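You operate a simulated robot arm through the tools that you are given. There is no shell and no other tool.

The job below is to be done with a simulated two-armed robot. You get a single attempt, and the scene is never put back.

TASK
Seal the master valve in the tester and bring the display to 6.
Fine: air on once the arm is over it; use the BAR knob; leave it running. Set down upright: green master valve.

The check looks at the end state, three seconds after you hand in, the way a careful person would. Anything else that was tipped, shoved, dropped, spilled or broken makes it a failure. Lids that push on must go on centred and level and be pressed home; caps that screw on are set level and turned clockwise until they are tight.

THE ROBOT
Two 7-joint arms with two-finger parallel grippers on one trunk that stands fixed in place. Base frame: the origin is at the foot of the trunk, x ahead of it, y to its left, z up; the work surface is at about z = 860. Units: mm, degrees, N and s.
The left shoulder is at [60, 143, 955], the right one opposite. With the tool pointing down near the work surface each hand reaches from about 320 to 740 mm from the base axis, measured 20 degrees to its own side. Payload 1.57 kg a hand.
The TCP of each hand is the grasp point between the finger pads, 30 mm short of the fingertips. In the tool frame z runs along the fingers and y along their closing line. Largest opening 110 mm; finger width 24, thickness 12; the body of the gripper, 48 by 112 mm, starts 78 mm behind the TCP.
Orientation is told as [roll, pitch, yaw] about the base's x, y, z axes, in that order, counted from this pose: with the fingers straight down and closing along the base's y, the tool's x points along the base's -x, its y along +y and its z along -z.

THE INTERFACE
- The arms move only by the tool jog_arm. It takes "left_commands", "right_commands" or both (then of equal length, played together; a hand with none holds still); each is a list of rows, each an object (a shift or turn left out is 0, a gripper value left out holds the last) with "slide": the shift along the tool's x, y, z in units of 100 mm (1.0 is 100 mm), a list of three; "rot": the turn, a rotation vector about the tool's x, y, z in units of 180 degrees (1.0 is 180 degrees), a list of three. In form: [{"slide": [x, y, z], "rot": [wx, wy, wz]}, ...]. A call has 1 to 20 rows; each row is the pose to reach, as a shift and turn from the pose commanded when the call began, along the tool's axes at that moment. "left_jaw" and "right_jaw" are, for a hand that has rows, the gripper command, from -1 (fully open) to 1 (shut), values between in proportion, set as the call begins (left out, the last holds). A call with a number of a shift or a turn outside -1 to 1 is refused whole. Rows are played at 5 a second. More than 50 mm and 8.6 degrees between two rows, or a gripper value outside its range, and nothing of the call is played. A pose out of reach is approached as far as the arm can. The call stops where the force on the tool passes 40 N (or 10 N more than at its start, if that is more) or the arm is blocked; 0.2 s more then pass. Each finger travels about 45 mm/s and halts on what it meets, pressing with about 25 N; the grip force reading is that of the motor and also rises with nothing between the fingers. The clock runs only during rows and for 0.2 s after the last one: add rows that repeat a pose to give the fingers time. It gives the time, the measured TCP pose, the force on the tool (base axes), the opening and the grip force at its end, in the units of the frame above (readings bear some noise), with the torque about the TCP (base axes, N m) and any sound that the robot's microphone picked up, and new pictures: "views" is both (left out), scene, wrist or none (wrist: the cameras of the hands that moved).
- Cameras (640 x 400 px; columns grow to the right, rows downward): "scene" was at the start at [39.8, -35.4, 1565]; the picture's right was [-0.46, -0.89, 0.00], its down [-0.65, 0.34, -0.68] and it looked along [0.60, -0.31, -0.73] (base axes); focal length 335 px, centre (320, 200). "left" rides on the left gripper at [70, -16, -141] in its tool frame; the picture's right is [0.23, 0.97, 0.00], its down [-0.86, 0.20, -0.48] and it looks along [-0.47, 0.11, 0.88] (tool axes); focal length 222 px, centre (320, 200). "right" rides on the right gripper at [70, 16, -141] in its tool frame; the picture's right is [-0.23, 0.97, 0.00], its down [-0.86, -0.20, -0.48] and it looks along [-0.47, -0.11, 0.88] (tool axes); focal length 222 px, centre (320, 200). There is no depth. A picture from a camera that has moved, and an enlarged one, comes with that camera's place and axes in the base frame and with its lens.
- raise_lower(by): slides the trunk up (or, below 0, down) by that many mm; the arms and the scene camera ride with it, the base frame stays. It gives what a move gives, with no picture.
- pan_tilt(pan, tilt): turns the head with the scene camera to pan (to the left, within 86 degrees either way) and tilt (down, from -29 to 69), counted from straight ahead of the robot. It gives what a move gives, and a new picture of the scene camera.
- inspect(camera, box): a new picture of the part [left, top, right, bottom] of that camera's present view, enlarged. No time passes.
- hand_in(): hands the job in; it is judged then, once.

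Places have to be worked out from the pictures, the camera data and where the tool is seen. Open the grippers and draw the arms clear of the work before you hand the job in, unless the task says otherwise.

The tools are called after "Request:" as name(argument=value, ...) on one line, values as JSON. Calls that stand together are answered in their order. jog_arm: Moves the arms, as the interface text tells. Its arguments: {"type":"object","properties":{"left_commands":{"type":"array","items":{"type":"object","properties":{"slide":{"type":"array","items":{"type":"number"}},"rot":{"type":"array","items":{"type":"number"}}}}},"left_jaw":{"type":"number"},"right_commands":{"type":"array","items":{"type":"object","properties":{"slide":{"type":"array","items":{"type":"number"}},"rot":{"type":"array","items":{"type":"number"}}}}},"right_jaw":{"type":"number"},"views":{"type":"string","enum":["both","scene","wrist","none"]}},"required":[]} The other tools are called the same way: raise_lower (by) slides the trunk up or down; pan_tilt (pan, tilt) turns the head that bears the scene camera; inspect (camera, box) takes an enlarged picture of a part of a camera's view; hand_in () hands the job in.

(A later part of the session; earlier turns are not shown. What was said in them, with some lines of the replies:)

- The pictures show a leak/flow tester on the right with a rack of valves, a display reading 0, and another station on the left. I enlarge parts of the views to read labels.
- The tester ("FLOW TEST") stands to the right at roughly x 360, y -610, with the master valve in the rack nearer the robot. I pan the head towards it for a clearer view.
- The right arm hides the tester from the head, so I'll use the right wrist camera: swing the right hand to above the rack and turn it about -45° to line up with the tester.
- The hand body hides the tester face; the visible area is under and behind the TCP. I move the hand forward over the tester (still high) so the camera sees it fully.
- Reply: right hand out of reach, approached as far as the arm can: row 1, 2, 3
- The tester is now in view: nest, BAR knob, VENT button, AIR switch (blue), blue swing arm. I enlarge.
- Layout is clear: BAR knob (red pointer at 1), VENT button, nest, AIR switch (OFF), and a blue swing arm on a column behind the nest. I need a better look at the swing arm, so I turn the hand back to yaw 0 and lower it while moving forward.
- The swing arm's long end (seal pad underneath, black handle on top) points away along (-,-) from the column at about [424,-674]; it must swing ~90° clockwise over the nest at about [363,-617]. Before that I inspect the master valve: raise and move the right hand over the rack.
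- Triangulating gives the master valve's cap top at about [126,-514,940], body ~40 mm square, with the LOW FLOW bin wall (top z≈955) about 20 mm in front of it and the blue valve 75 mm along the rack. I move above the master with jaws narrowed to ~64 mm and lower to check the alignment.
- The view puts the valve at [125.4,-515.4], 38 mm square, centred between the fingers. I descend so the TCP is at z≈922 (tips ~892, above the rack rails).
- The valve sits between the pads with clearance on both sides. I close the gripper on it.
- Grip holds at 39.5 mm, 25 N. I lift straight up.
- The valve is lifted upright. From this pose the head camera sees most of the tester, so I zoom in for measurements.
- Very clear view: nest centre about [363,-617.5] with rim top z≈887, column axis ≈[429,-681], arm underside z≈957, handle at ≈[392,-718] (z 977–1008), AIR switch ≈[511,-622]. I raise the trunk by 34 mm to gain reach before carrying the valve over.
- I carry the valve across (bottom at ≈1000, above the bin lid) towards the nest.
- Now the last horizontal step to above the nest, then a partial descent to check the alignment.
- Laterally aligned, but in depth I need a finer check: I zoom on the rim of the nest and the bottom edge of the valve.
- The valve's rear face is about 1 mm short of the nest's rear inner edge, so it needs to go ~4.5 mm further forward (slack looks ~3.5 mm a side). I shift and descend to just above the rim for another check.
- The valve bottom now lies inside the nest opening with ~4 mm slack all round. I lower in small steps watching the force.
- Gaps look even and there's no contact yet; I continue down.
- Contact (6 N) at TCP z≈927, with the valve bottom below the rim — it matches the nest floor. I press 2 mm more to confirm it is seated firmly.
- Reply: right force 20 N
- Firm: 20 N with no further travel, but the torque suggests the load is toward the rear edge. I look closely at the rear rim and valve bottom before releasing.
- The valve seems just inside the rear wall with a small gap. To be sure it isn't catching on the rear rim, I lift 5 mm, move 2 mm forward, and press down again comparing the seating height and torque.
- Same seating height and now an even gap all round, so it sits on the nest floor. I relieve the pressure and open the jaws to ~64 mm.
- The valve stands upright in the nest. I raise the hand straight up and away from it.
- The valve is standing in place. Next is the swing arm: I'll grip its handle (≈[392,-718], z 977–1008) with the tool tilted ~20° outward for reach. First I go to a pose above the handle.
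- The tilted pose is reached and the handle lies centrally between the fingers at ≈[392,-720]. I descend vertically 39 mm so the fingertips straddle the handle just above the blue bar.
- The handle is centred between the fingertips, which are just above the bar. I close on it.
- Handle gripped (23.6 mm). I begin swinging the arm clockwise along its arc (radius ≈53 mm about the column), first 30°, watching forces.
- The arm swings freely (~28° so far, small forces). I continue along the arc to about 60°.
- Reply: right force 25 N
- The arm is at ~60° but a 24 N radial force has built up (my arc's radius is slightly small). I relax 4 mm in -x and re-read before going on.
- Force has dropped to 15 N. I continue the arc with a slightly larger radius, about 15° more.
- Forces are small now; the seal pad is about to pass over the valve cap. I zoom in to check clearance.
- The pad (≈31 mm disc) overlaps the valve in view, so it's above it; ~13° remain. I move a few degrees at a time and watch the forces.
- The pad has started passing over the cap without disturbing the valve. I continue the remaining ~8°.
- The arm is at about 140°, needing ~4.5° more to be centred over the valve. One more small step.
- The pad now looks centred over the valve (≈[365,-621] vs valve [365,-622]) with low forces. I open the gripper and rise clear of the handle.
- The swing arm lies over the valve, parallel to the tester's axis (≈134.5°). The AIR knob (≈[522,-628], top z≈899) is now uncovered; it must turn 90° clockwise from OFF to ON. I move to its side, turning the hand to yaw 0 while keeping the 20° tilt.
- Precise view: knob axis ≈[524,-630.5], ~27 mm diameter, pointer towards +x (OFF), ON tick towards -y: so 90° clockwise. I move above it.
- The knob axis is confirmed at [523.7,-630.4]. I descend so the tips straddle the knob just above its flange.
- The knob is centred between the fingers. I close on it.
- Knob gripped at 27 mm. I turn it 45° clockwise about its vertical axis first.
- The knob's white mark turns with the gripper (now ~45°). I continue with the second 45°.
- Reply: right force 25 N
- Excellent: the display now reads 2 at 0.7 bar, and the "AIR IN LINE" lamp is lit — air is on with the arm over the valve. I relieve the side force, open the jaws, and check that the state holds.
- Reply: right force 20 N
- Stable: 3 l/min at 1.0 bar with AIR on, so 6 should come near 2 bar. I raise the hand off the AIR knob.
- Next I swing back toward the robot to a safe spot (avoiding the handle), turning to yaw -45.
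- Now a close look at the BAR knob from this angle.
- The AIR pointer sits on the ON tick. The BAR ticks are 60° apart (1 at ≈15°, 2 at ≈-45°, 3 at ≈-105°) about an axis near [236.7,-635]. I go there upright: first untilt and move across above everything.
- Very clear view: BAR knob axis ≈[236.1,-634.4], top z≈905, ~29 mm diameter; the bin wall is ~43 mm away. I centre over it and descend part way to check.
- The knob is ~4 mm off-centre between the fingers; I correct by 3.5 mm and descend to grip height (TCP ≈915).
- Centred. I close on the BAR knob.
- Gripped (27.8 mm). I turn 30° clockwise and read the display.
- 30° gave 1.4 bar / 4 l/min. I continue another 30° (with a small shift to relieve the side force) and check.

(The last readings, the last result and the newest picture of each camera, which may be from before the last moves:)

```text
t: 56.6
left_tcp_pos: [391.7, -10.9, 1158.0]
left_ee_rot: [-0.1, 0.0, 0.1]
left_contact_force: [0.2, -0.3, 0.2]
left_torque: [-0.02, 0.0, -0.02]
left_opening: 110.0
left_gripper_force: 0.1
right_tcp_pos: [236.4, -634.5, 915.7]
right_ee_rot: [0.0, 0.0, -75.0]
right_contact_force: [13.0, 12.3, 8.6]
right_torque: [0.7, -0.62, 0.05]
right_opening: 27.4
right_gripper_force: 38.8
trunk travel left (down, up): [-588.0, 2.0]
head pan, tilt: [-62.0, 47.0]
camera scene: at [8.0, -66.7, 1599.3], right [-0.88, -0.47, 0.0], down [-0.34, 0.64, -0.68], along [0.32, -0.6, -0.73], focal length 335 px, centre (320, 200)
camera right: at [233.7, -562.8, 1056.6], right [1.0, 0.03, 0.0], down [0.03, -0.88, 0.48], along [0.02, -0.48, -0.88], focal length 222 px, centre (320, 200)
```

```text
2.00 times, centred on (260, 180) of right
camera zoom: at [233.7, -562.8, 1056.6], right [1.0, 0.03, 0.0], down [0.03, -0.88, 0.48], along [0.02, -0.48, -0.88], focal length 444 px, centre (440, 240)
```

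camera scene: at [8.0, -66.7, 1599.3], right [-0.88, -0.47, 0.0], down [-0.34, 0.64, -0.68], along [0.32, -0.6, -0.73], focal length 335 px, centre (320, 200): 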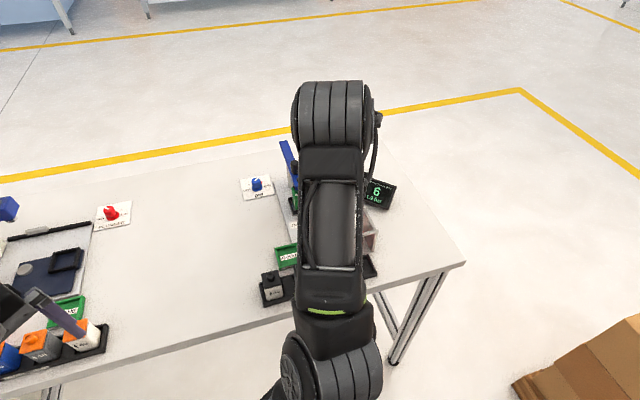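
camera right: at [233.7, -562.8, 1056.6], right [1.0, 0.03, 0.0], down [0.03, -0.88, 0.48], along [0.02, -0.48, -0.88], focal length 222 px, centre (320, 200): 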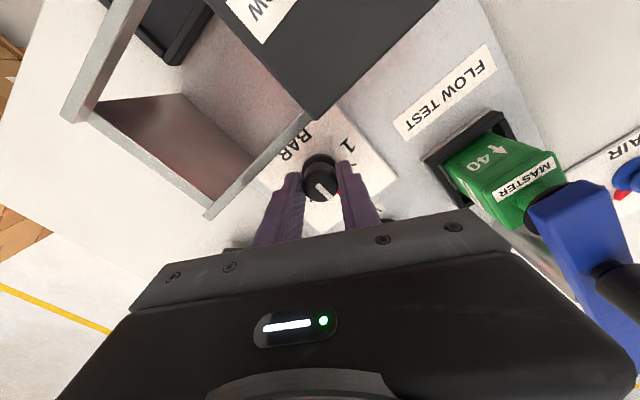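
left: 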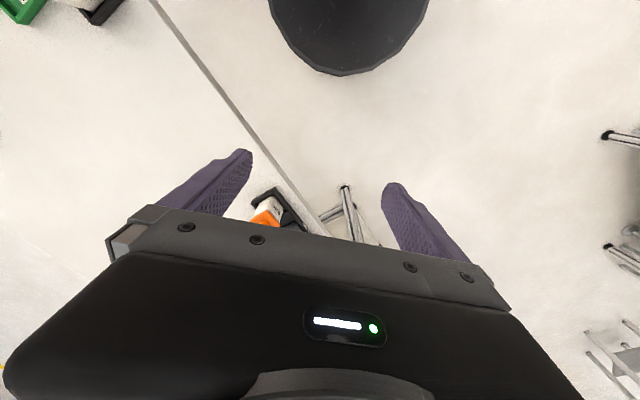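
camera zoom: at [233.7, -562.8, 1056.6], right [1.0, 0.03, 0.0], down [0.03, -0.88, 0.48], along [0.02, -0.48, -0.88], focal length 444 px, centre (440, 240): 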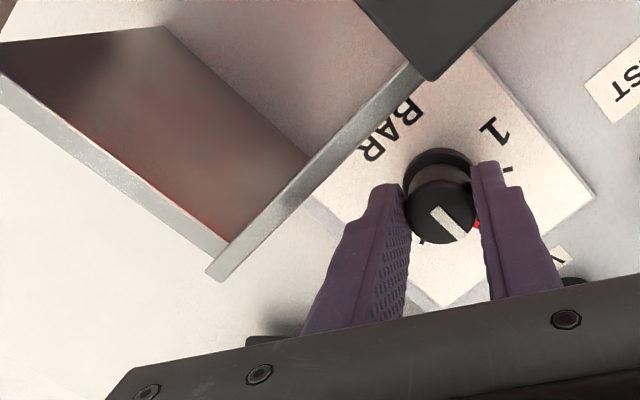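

The display reads 6 at 1.9 bar. I add ~3.5° to sit nearer 2.0 bar, easing the side force, and let it settle.

Request:
jog_arm(right_commands=[{"slide": [0.006, 0.011, 0], "rot": [0, 0, 0.01]}, {"slide": [0.006, 0.011, 0], "rot": [0, 0, 0.0194]}, {"slide": [0.006, 0.011, 0], "rot": [0, 0, 0.0194]}, {"slide": [0.006, 0.011, 0], "rot": [0, 0, 0.0194]}, {"slide": [0.006, 0.011, 0], "rot": [0, 0, 0.0194]}, {"slide": [0.006, 0.011, 0], "rot": [0, 0, 0.0194]}, {"slide": [0.006, 0.011, 0], "rot": [0, 0, 0.0194]}], views="none")

Request:
inspect(camera="scene", box=[320, 150, 440, 240])

```text
t: 58.2
left_tcp_pos: [390.3, -11.8, 1158.3]
left_ee_rot: [-0.1, 0.0, -0.1]
left_contact_force: [-0.1, 0.1, -1.1]
left_torque: [0.0, 0.04, -0.01]
left_opening: 110.0
left_gripper_force: 0.1
right_tcp_pos: [237.6, -635.9, 917.1]
right_ee_rot: [-0.1, -0.1, -78.6]
right_contact_force: [9.7, 3.4, 16.2]
right_torque: [-0.08, -0.53, 0.01]
right_opening: 27.5
right_gripper_force: 38.3
trunk travel left (down, up): [-588.0, 2.0]
head pan, tilt: [-62.0, 47.0]
```

```text
4.44 times, centred on (380, 195) of scene
camera zoom: at [7.1, -66.9, 1599.3], right [-0.88, -0.47, 0.0], down [-0.34, 0.64, -0.68], along [0.32, -0.6, -0.73], focal length 1488 px, centre (53, 222)
```

zoom: 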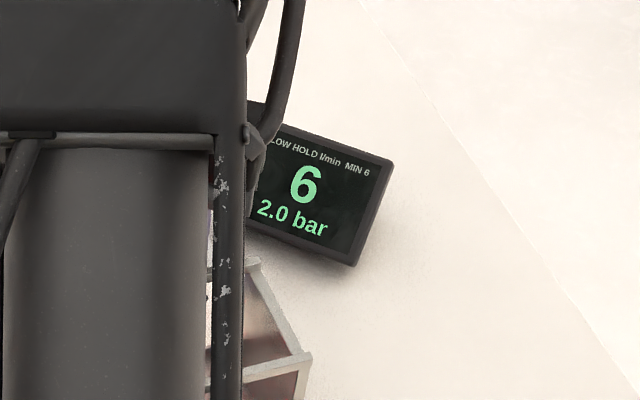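

6 l/min at 2.0 bar. I release the knob with a small opening.

Request:
jog_arm(right_commands=[{"slide": [0, 0, 0]}, {"slide": [0, 0, 0]}, {"slide": [0, 0, 0]}], right_jaw=0.2, views="wrist")

Request:
inspect(camera="scene", box=[320, 150, 440, 240])

Request:
inspect(camera="right", box=[180, 80, 460, 250])

```text
t: 59.0
left_tcp_pos: [388.9, -12.5, 1158.9]
left_ee_rot: [0.1, -0.1, 0.0]
left_contact_force: [0.5, -0.3, -0.5]
left_torque: [0.02, -0.01, -0.01]
left_opening: 109.9
left_gripper_force: 0.1
right_tcp_pos: [235.5, -634.8, 915.0]
right_ee_rot: [-0.2, 0.0, -78.4]
right_contact_force: [-0.6, 0.5, -0.6]
right_torque: [0.01, 0.01, 0.0]
right_opening: 43.9
right_gripper_force: 0.1
trunk travel left (down, up): [-588.0, 2.0]
head pan, tilt: [-62.0, 47.0]
camera right: at [237.3, -563.8, 1055.3], right [1.0, -0.03, 0.0], down [-0.02, -0.88, 0.48], along [-0.01, -0.48, -0.88], focal length 222 px, centre (320, 200)
```

right: 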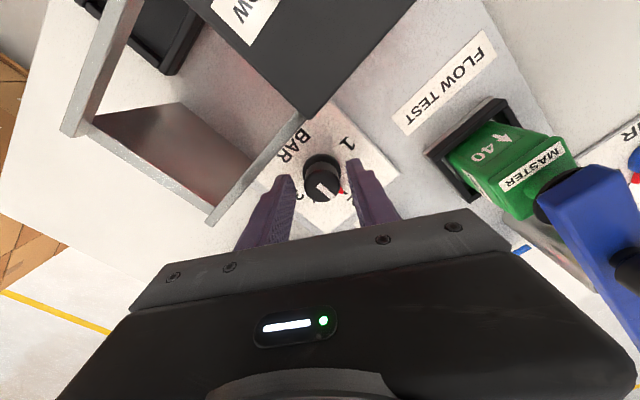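

```text
4.44 times, centred on (380, 195) of scene
camera zoom: at [6.5, -69.1, 1599.1], right [-0.88, -0.47, 0.0], down [-0.34, 0.65, -0.68], along [0.32, -0.6, -0.73], focal length 1488 px, centre (53, 222)
```

zoom: 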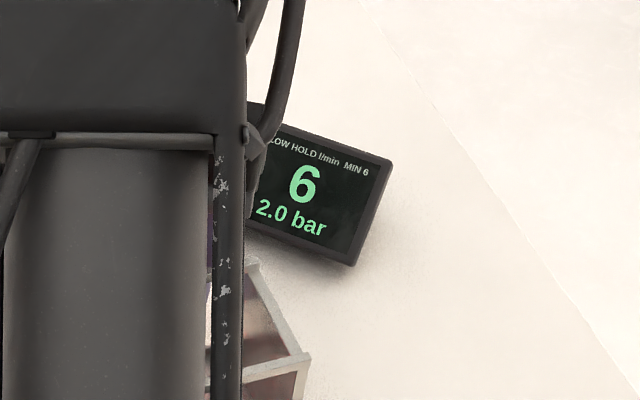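

```text
2.29 times, centred on (320, 165) of right
camera zoom: at [237.3, -563.8, 1055.3], right [1.0, -0.03, 0.0], down [-0.02, -0.88, 0.48], along [-0.01, -0.48, -0.88], focal length 508 px, centre (320, 280)
```

zoom: 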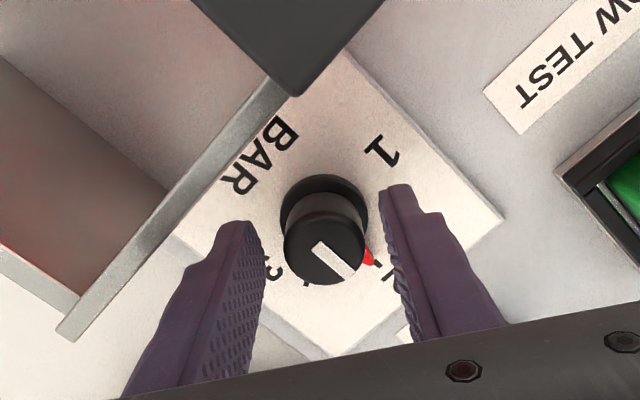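

Still 6 / 2.0 bar after release. I raise the hand straight up.

Request:
jog_arm(right_commands=[{"slide": [0, 0, -0.2]}, {"slide": [0, 0, -0.45]}, {"slide": [0, 0, -0.7]}, {"slide": [0, 0, -1.0]}], views="none")

Request:
jog_arm(right_commands=[{"slide": [0, 0, -0.3]}, {"slide": [0.15, 0, -0.5], "rot": [0, 0, -0.0417]}, {"slide": [0.4, 0, -0.6], "rot": [0, 0, -0.0833]}, {"slide": [0.7, 0, -0.7], "rot": [0, 0, -0.125]}, {"slide": [1.0, 0, -0.7], "rot": [0, 0, -0.1667]}], right_jaw=-1, views="both")

```text
t: 60.0
left_tcp_pos: [389.3, -14.0, 1159.1]
left_ee_rot: [0.0, -0.1, 0.0]
left_contact_force: [-0.4, 0.2, 0.6]
left_torque: [0.01, 0.03, 0.02]
left_opening: 110.2
left_gripper_force: 0.1
right_tcp_pos: [235.8, -635.3, 1015.8]
right_ee_rot: [-0.1, 0.0, -78.5]
right_contact_force: [0.3, 0.0, 0.2]
right_torque: [-0.01, 0.0, 0.0]
right_opening: 43.9
right_gripper_force: 0.0
trunk travel left (down, up): [-588.0, 2.0]
head pan, tilt: [-62.0, 47.0]
```

```text
t: 61.2
left_tcp_pos: [388.9, -12.8, 1158.6]
left_ee_rot: [-0.1, -0.1, 0.0]
left_contact_force: [-0.4, 0.1, 0.4]
left_torque: [-0.01, -0.04, -0.02]
left_opening: 110.1
left_gripper_force: 0.0
right_tcp_pos: [218.5, -536.7, 1085.5]
right_ee_rot: [-0.1, 0.0, -48.4]
right_contact_force: [0.5, 0.9, -0.4]
right_torque: [-0.05, 0.0, 0.03]
right_opening: 110.1
right_gripper_force: 0.1
trunk travel left (down, up): [-588.0, 2.0]
head pan, tilt: [-62.0, 47.0]
camera scene: at [6.1, -68.4, 1599.2], right [-0.88, -0.47, 0.0], down [-0.34, 0.65, -0.68], along [0.32, -0.6, -0.73], focal length 335 px, centre (320, 200)
camera right: at [182.1, -473.9, 1227.0], right [0.88, 0.48, 0.0], down [0.42, -0.77, 0.48], along [0.23, -0.42, -0.88], focal length 222 px, centre (320, 200)
```

scene: 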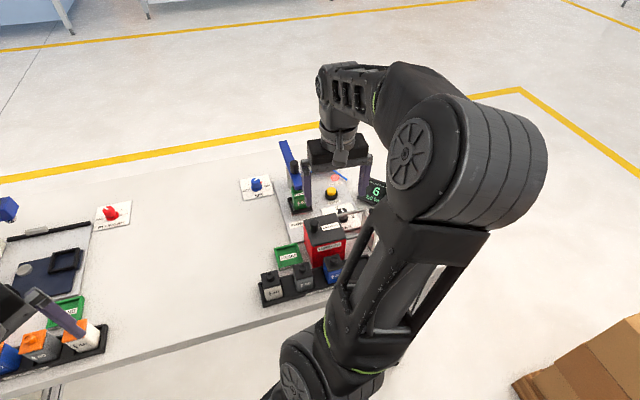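
right: 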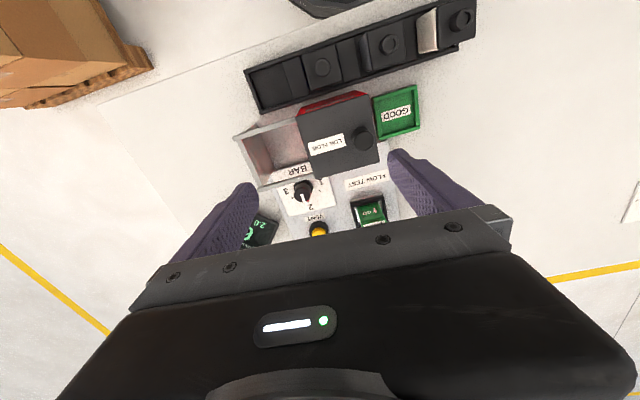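

Clear of the knob. I withdraw the right arm back toward its start area.

Request:
jog_arm(right_commands=[{"slide": [0.1, 0.2, -0.1]}, {"slide": [0.2, 0.41, -0.2]}, {"slide": [0.3, 0.62, -0.3]}, {"slide": [0.4, 0.82, -0.35]}], views="none")

Request:
jog_arm(right_commands=[{"slide": [0.1, 0.2, -0.1], "rot": [0, 0, -0.04]}, {"slide": [0.2, 0.41, -0.2], "rot": [0, 0, -0.08]}, {"slide": [0.3, 0.62, -0.3], "rot": [0, 0, -0.12]}, {"slide": [0.4, 0.82, -0.35], "rot": [0, 0, -0.16]}], views="both")

```text
t: 62.2
left_tcp_pos: [391.3, -13.6, 1158.9]
left_ee_rot: [-0.1, 0.0, 0.0]
left_contact_force: [-0.3, -0.1, 0.0]
left_torque: [-0.01, 0.01, 0.02]
left_opening: 110.1
left_gripper_force: 0.1
right_tcp_pos: [250.7, -453.3, 1120.3]
right_ee_rot: [-0.2, 0.1, -48.5]
right_contact_force: [0.8, -1.2, 0.4]
right_torque: [-0.02, -0.02, 0.01]
right_opening: 110.2
right_gripper_force: 0.1
trunk travel left (down, up): [-588.0, 2.0]
head pan, tilt: [-62.0, 47.0]
```

```text
t: 63.2
left_tcp_pos: [389.8, -12.3, 1160.2]
left_ee_rot: [0.0, 0.0, -0.1]
left_contact_force: [0.1, -0.5, 0.0]
left_torque: [-0.04, 0.01, -0.02]
left_opening: 109.8
left_gripper_force: 0.1
right_tcp_pos: [284.7, -370.4, 1156.7]
right_ee_rot: [0.0, 0.0, -19.5]
right_contact_force: [-0.5, 0.6, 0.7]
right_torque: [0.03, -0.02, -0.03]
right_opening: 110.4
right_gripper_force: 0.0
trunk travel left (down, up): [-588.0, 2.0]
head pan, tilt: [-62.0, 47.0]
camera scene: at [6.6, -68.9, 1599.1], right [-0.88, -0.47, 0.0], down [-0.34, 0.65, -0.68], along [0.32, -0.6, -0.73], focal length 335 px, centre (320, 200)
camera right: at [224.0, -330.0, 1296.0], right [0.54, 0.84, 0.0], down [0.74, -0.47, 0.48], along [0.4, -0.26, -0.88], focal length 222 px, centre (320, 200)
```

scene: 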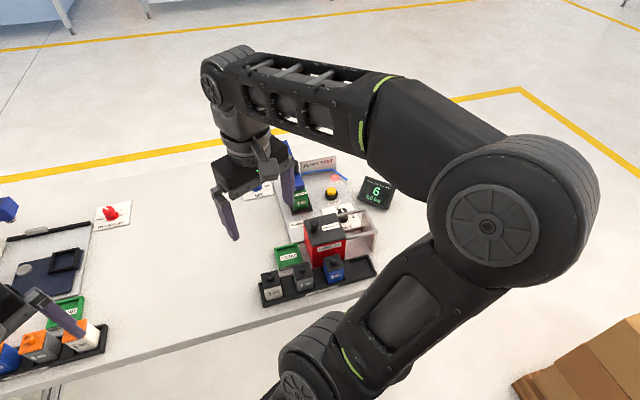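
right: 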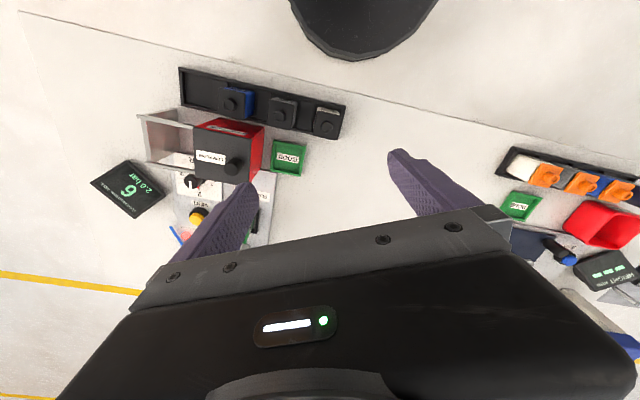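

The arm is withdrawn and the display still shows 6. I zoom in for a last check of the whole tester, rack and AIR switch.

Request:
inspect(camera="scene", box=[240, 130, 410, 240])

Request:
inspect(camera="scene", box=[240, 210, 400, 315])

Request:
inspect(camera="right", box=[80, 60, 350, 250])

```text
3.64 times, centred on (325, 185) of scene
camera zoom: at [6.6, -68.9, 1599.1], right [-0.88, -0.47, 0.0], down [-0.34, 0.65, -0.68], along [0.32, -0.6, -0.73], focal length 1217 px, centre (302, 254)
```

zoom: 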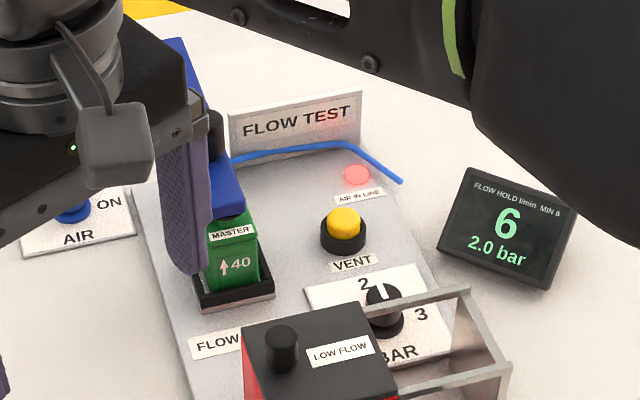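

```text
3.81 times, centred on (320, 262) of scene
camera zoom: at [6.6, -68.9, 1599.1], right [-0.88, -0.47, 0.0], down [-0.34, 0.65, -0.68], along [0.32, -0.6, -0.73], focal length 1275 px, centre (320, -38)
```

zoom: 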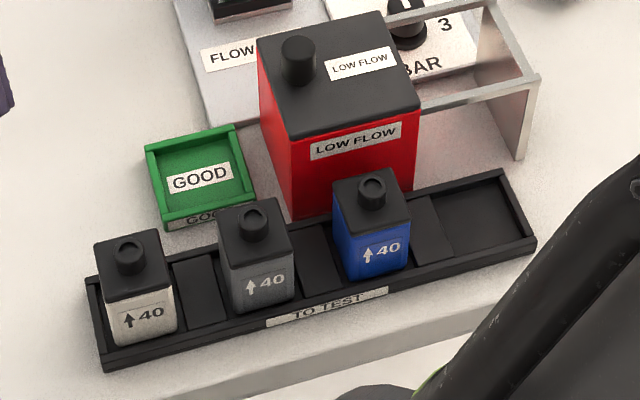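

```text
2.11 times, centred on (215, 155) of right
camera zoom: at [224.0, -330.0, 1296.0], right [0.54, 0.84, 0.0], down [0.74, -0.47, 0.48], along [0.4, -0.26, -0.88], focal length 468 px, centre (541, 295)
```

zoom: 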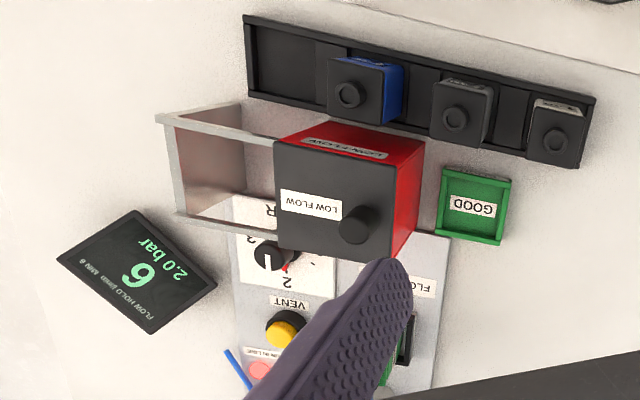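

The final state looks right:
- The master valve stands upright in the nest with the arm over it.
- AIR is on and the display is steady at 6 l/min and 2.0 bar.
- The rack, bin and tray are undisturbed, both grippers are open, and both arms are clear.

I hand in.

Request:
hand_in()

```text
The job is handed in.
```

The green master valve is sealed in the flow tester and the display holds at 6 l/min (2.0 bar). The job is handed in, and no verdict has come back.

- **Valve:** it stands upright in the nest, with the swing arm's seal pad centred over it.
- **Air:** I turned AIR on only after the arm was over the valve. The "AIR IN LINE" lamp is lit and the tester is still running.
- **Pressure:** I turned the BAR knob from 1 to 2. The reading stayed at 6 l/min and 2.0 bar after I let go and backed away.
- **Surroundings:** the last pictures show the other valves, the LOW FLOW bin and the GOOD tray where they were. Both grippers are open and both arms are clear of the work.
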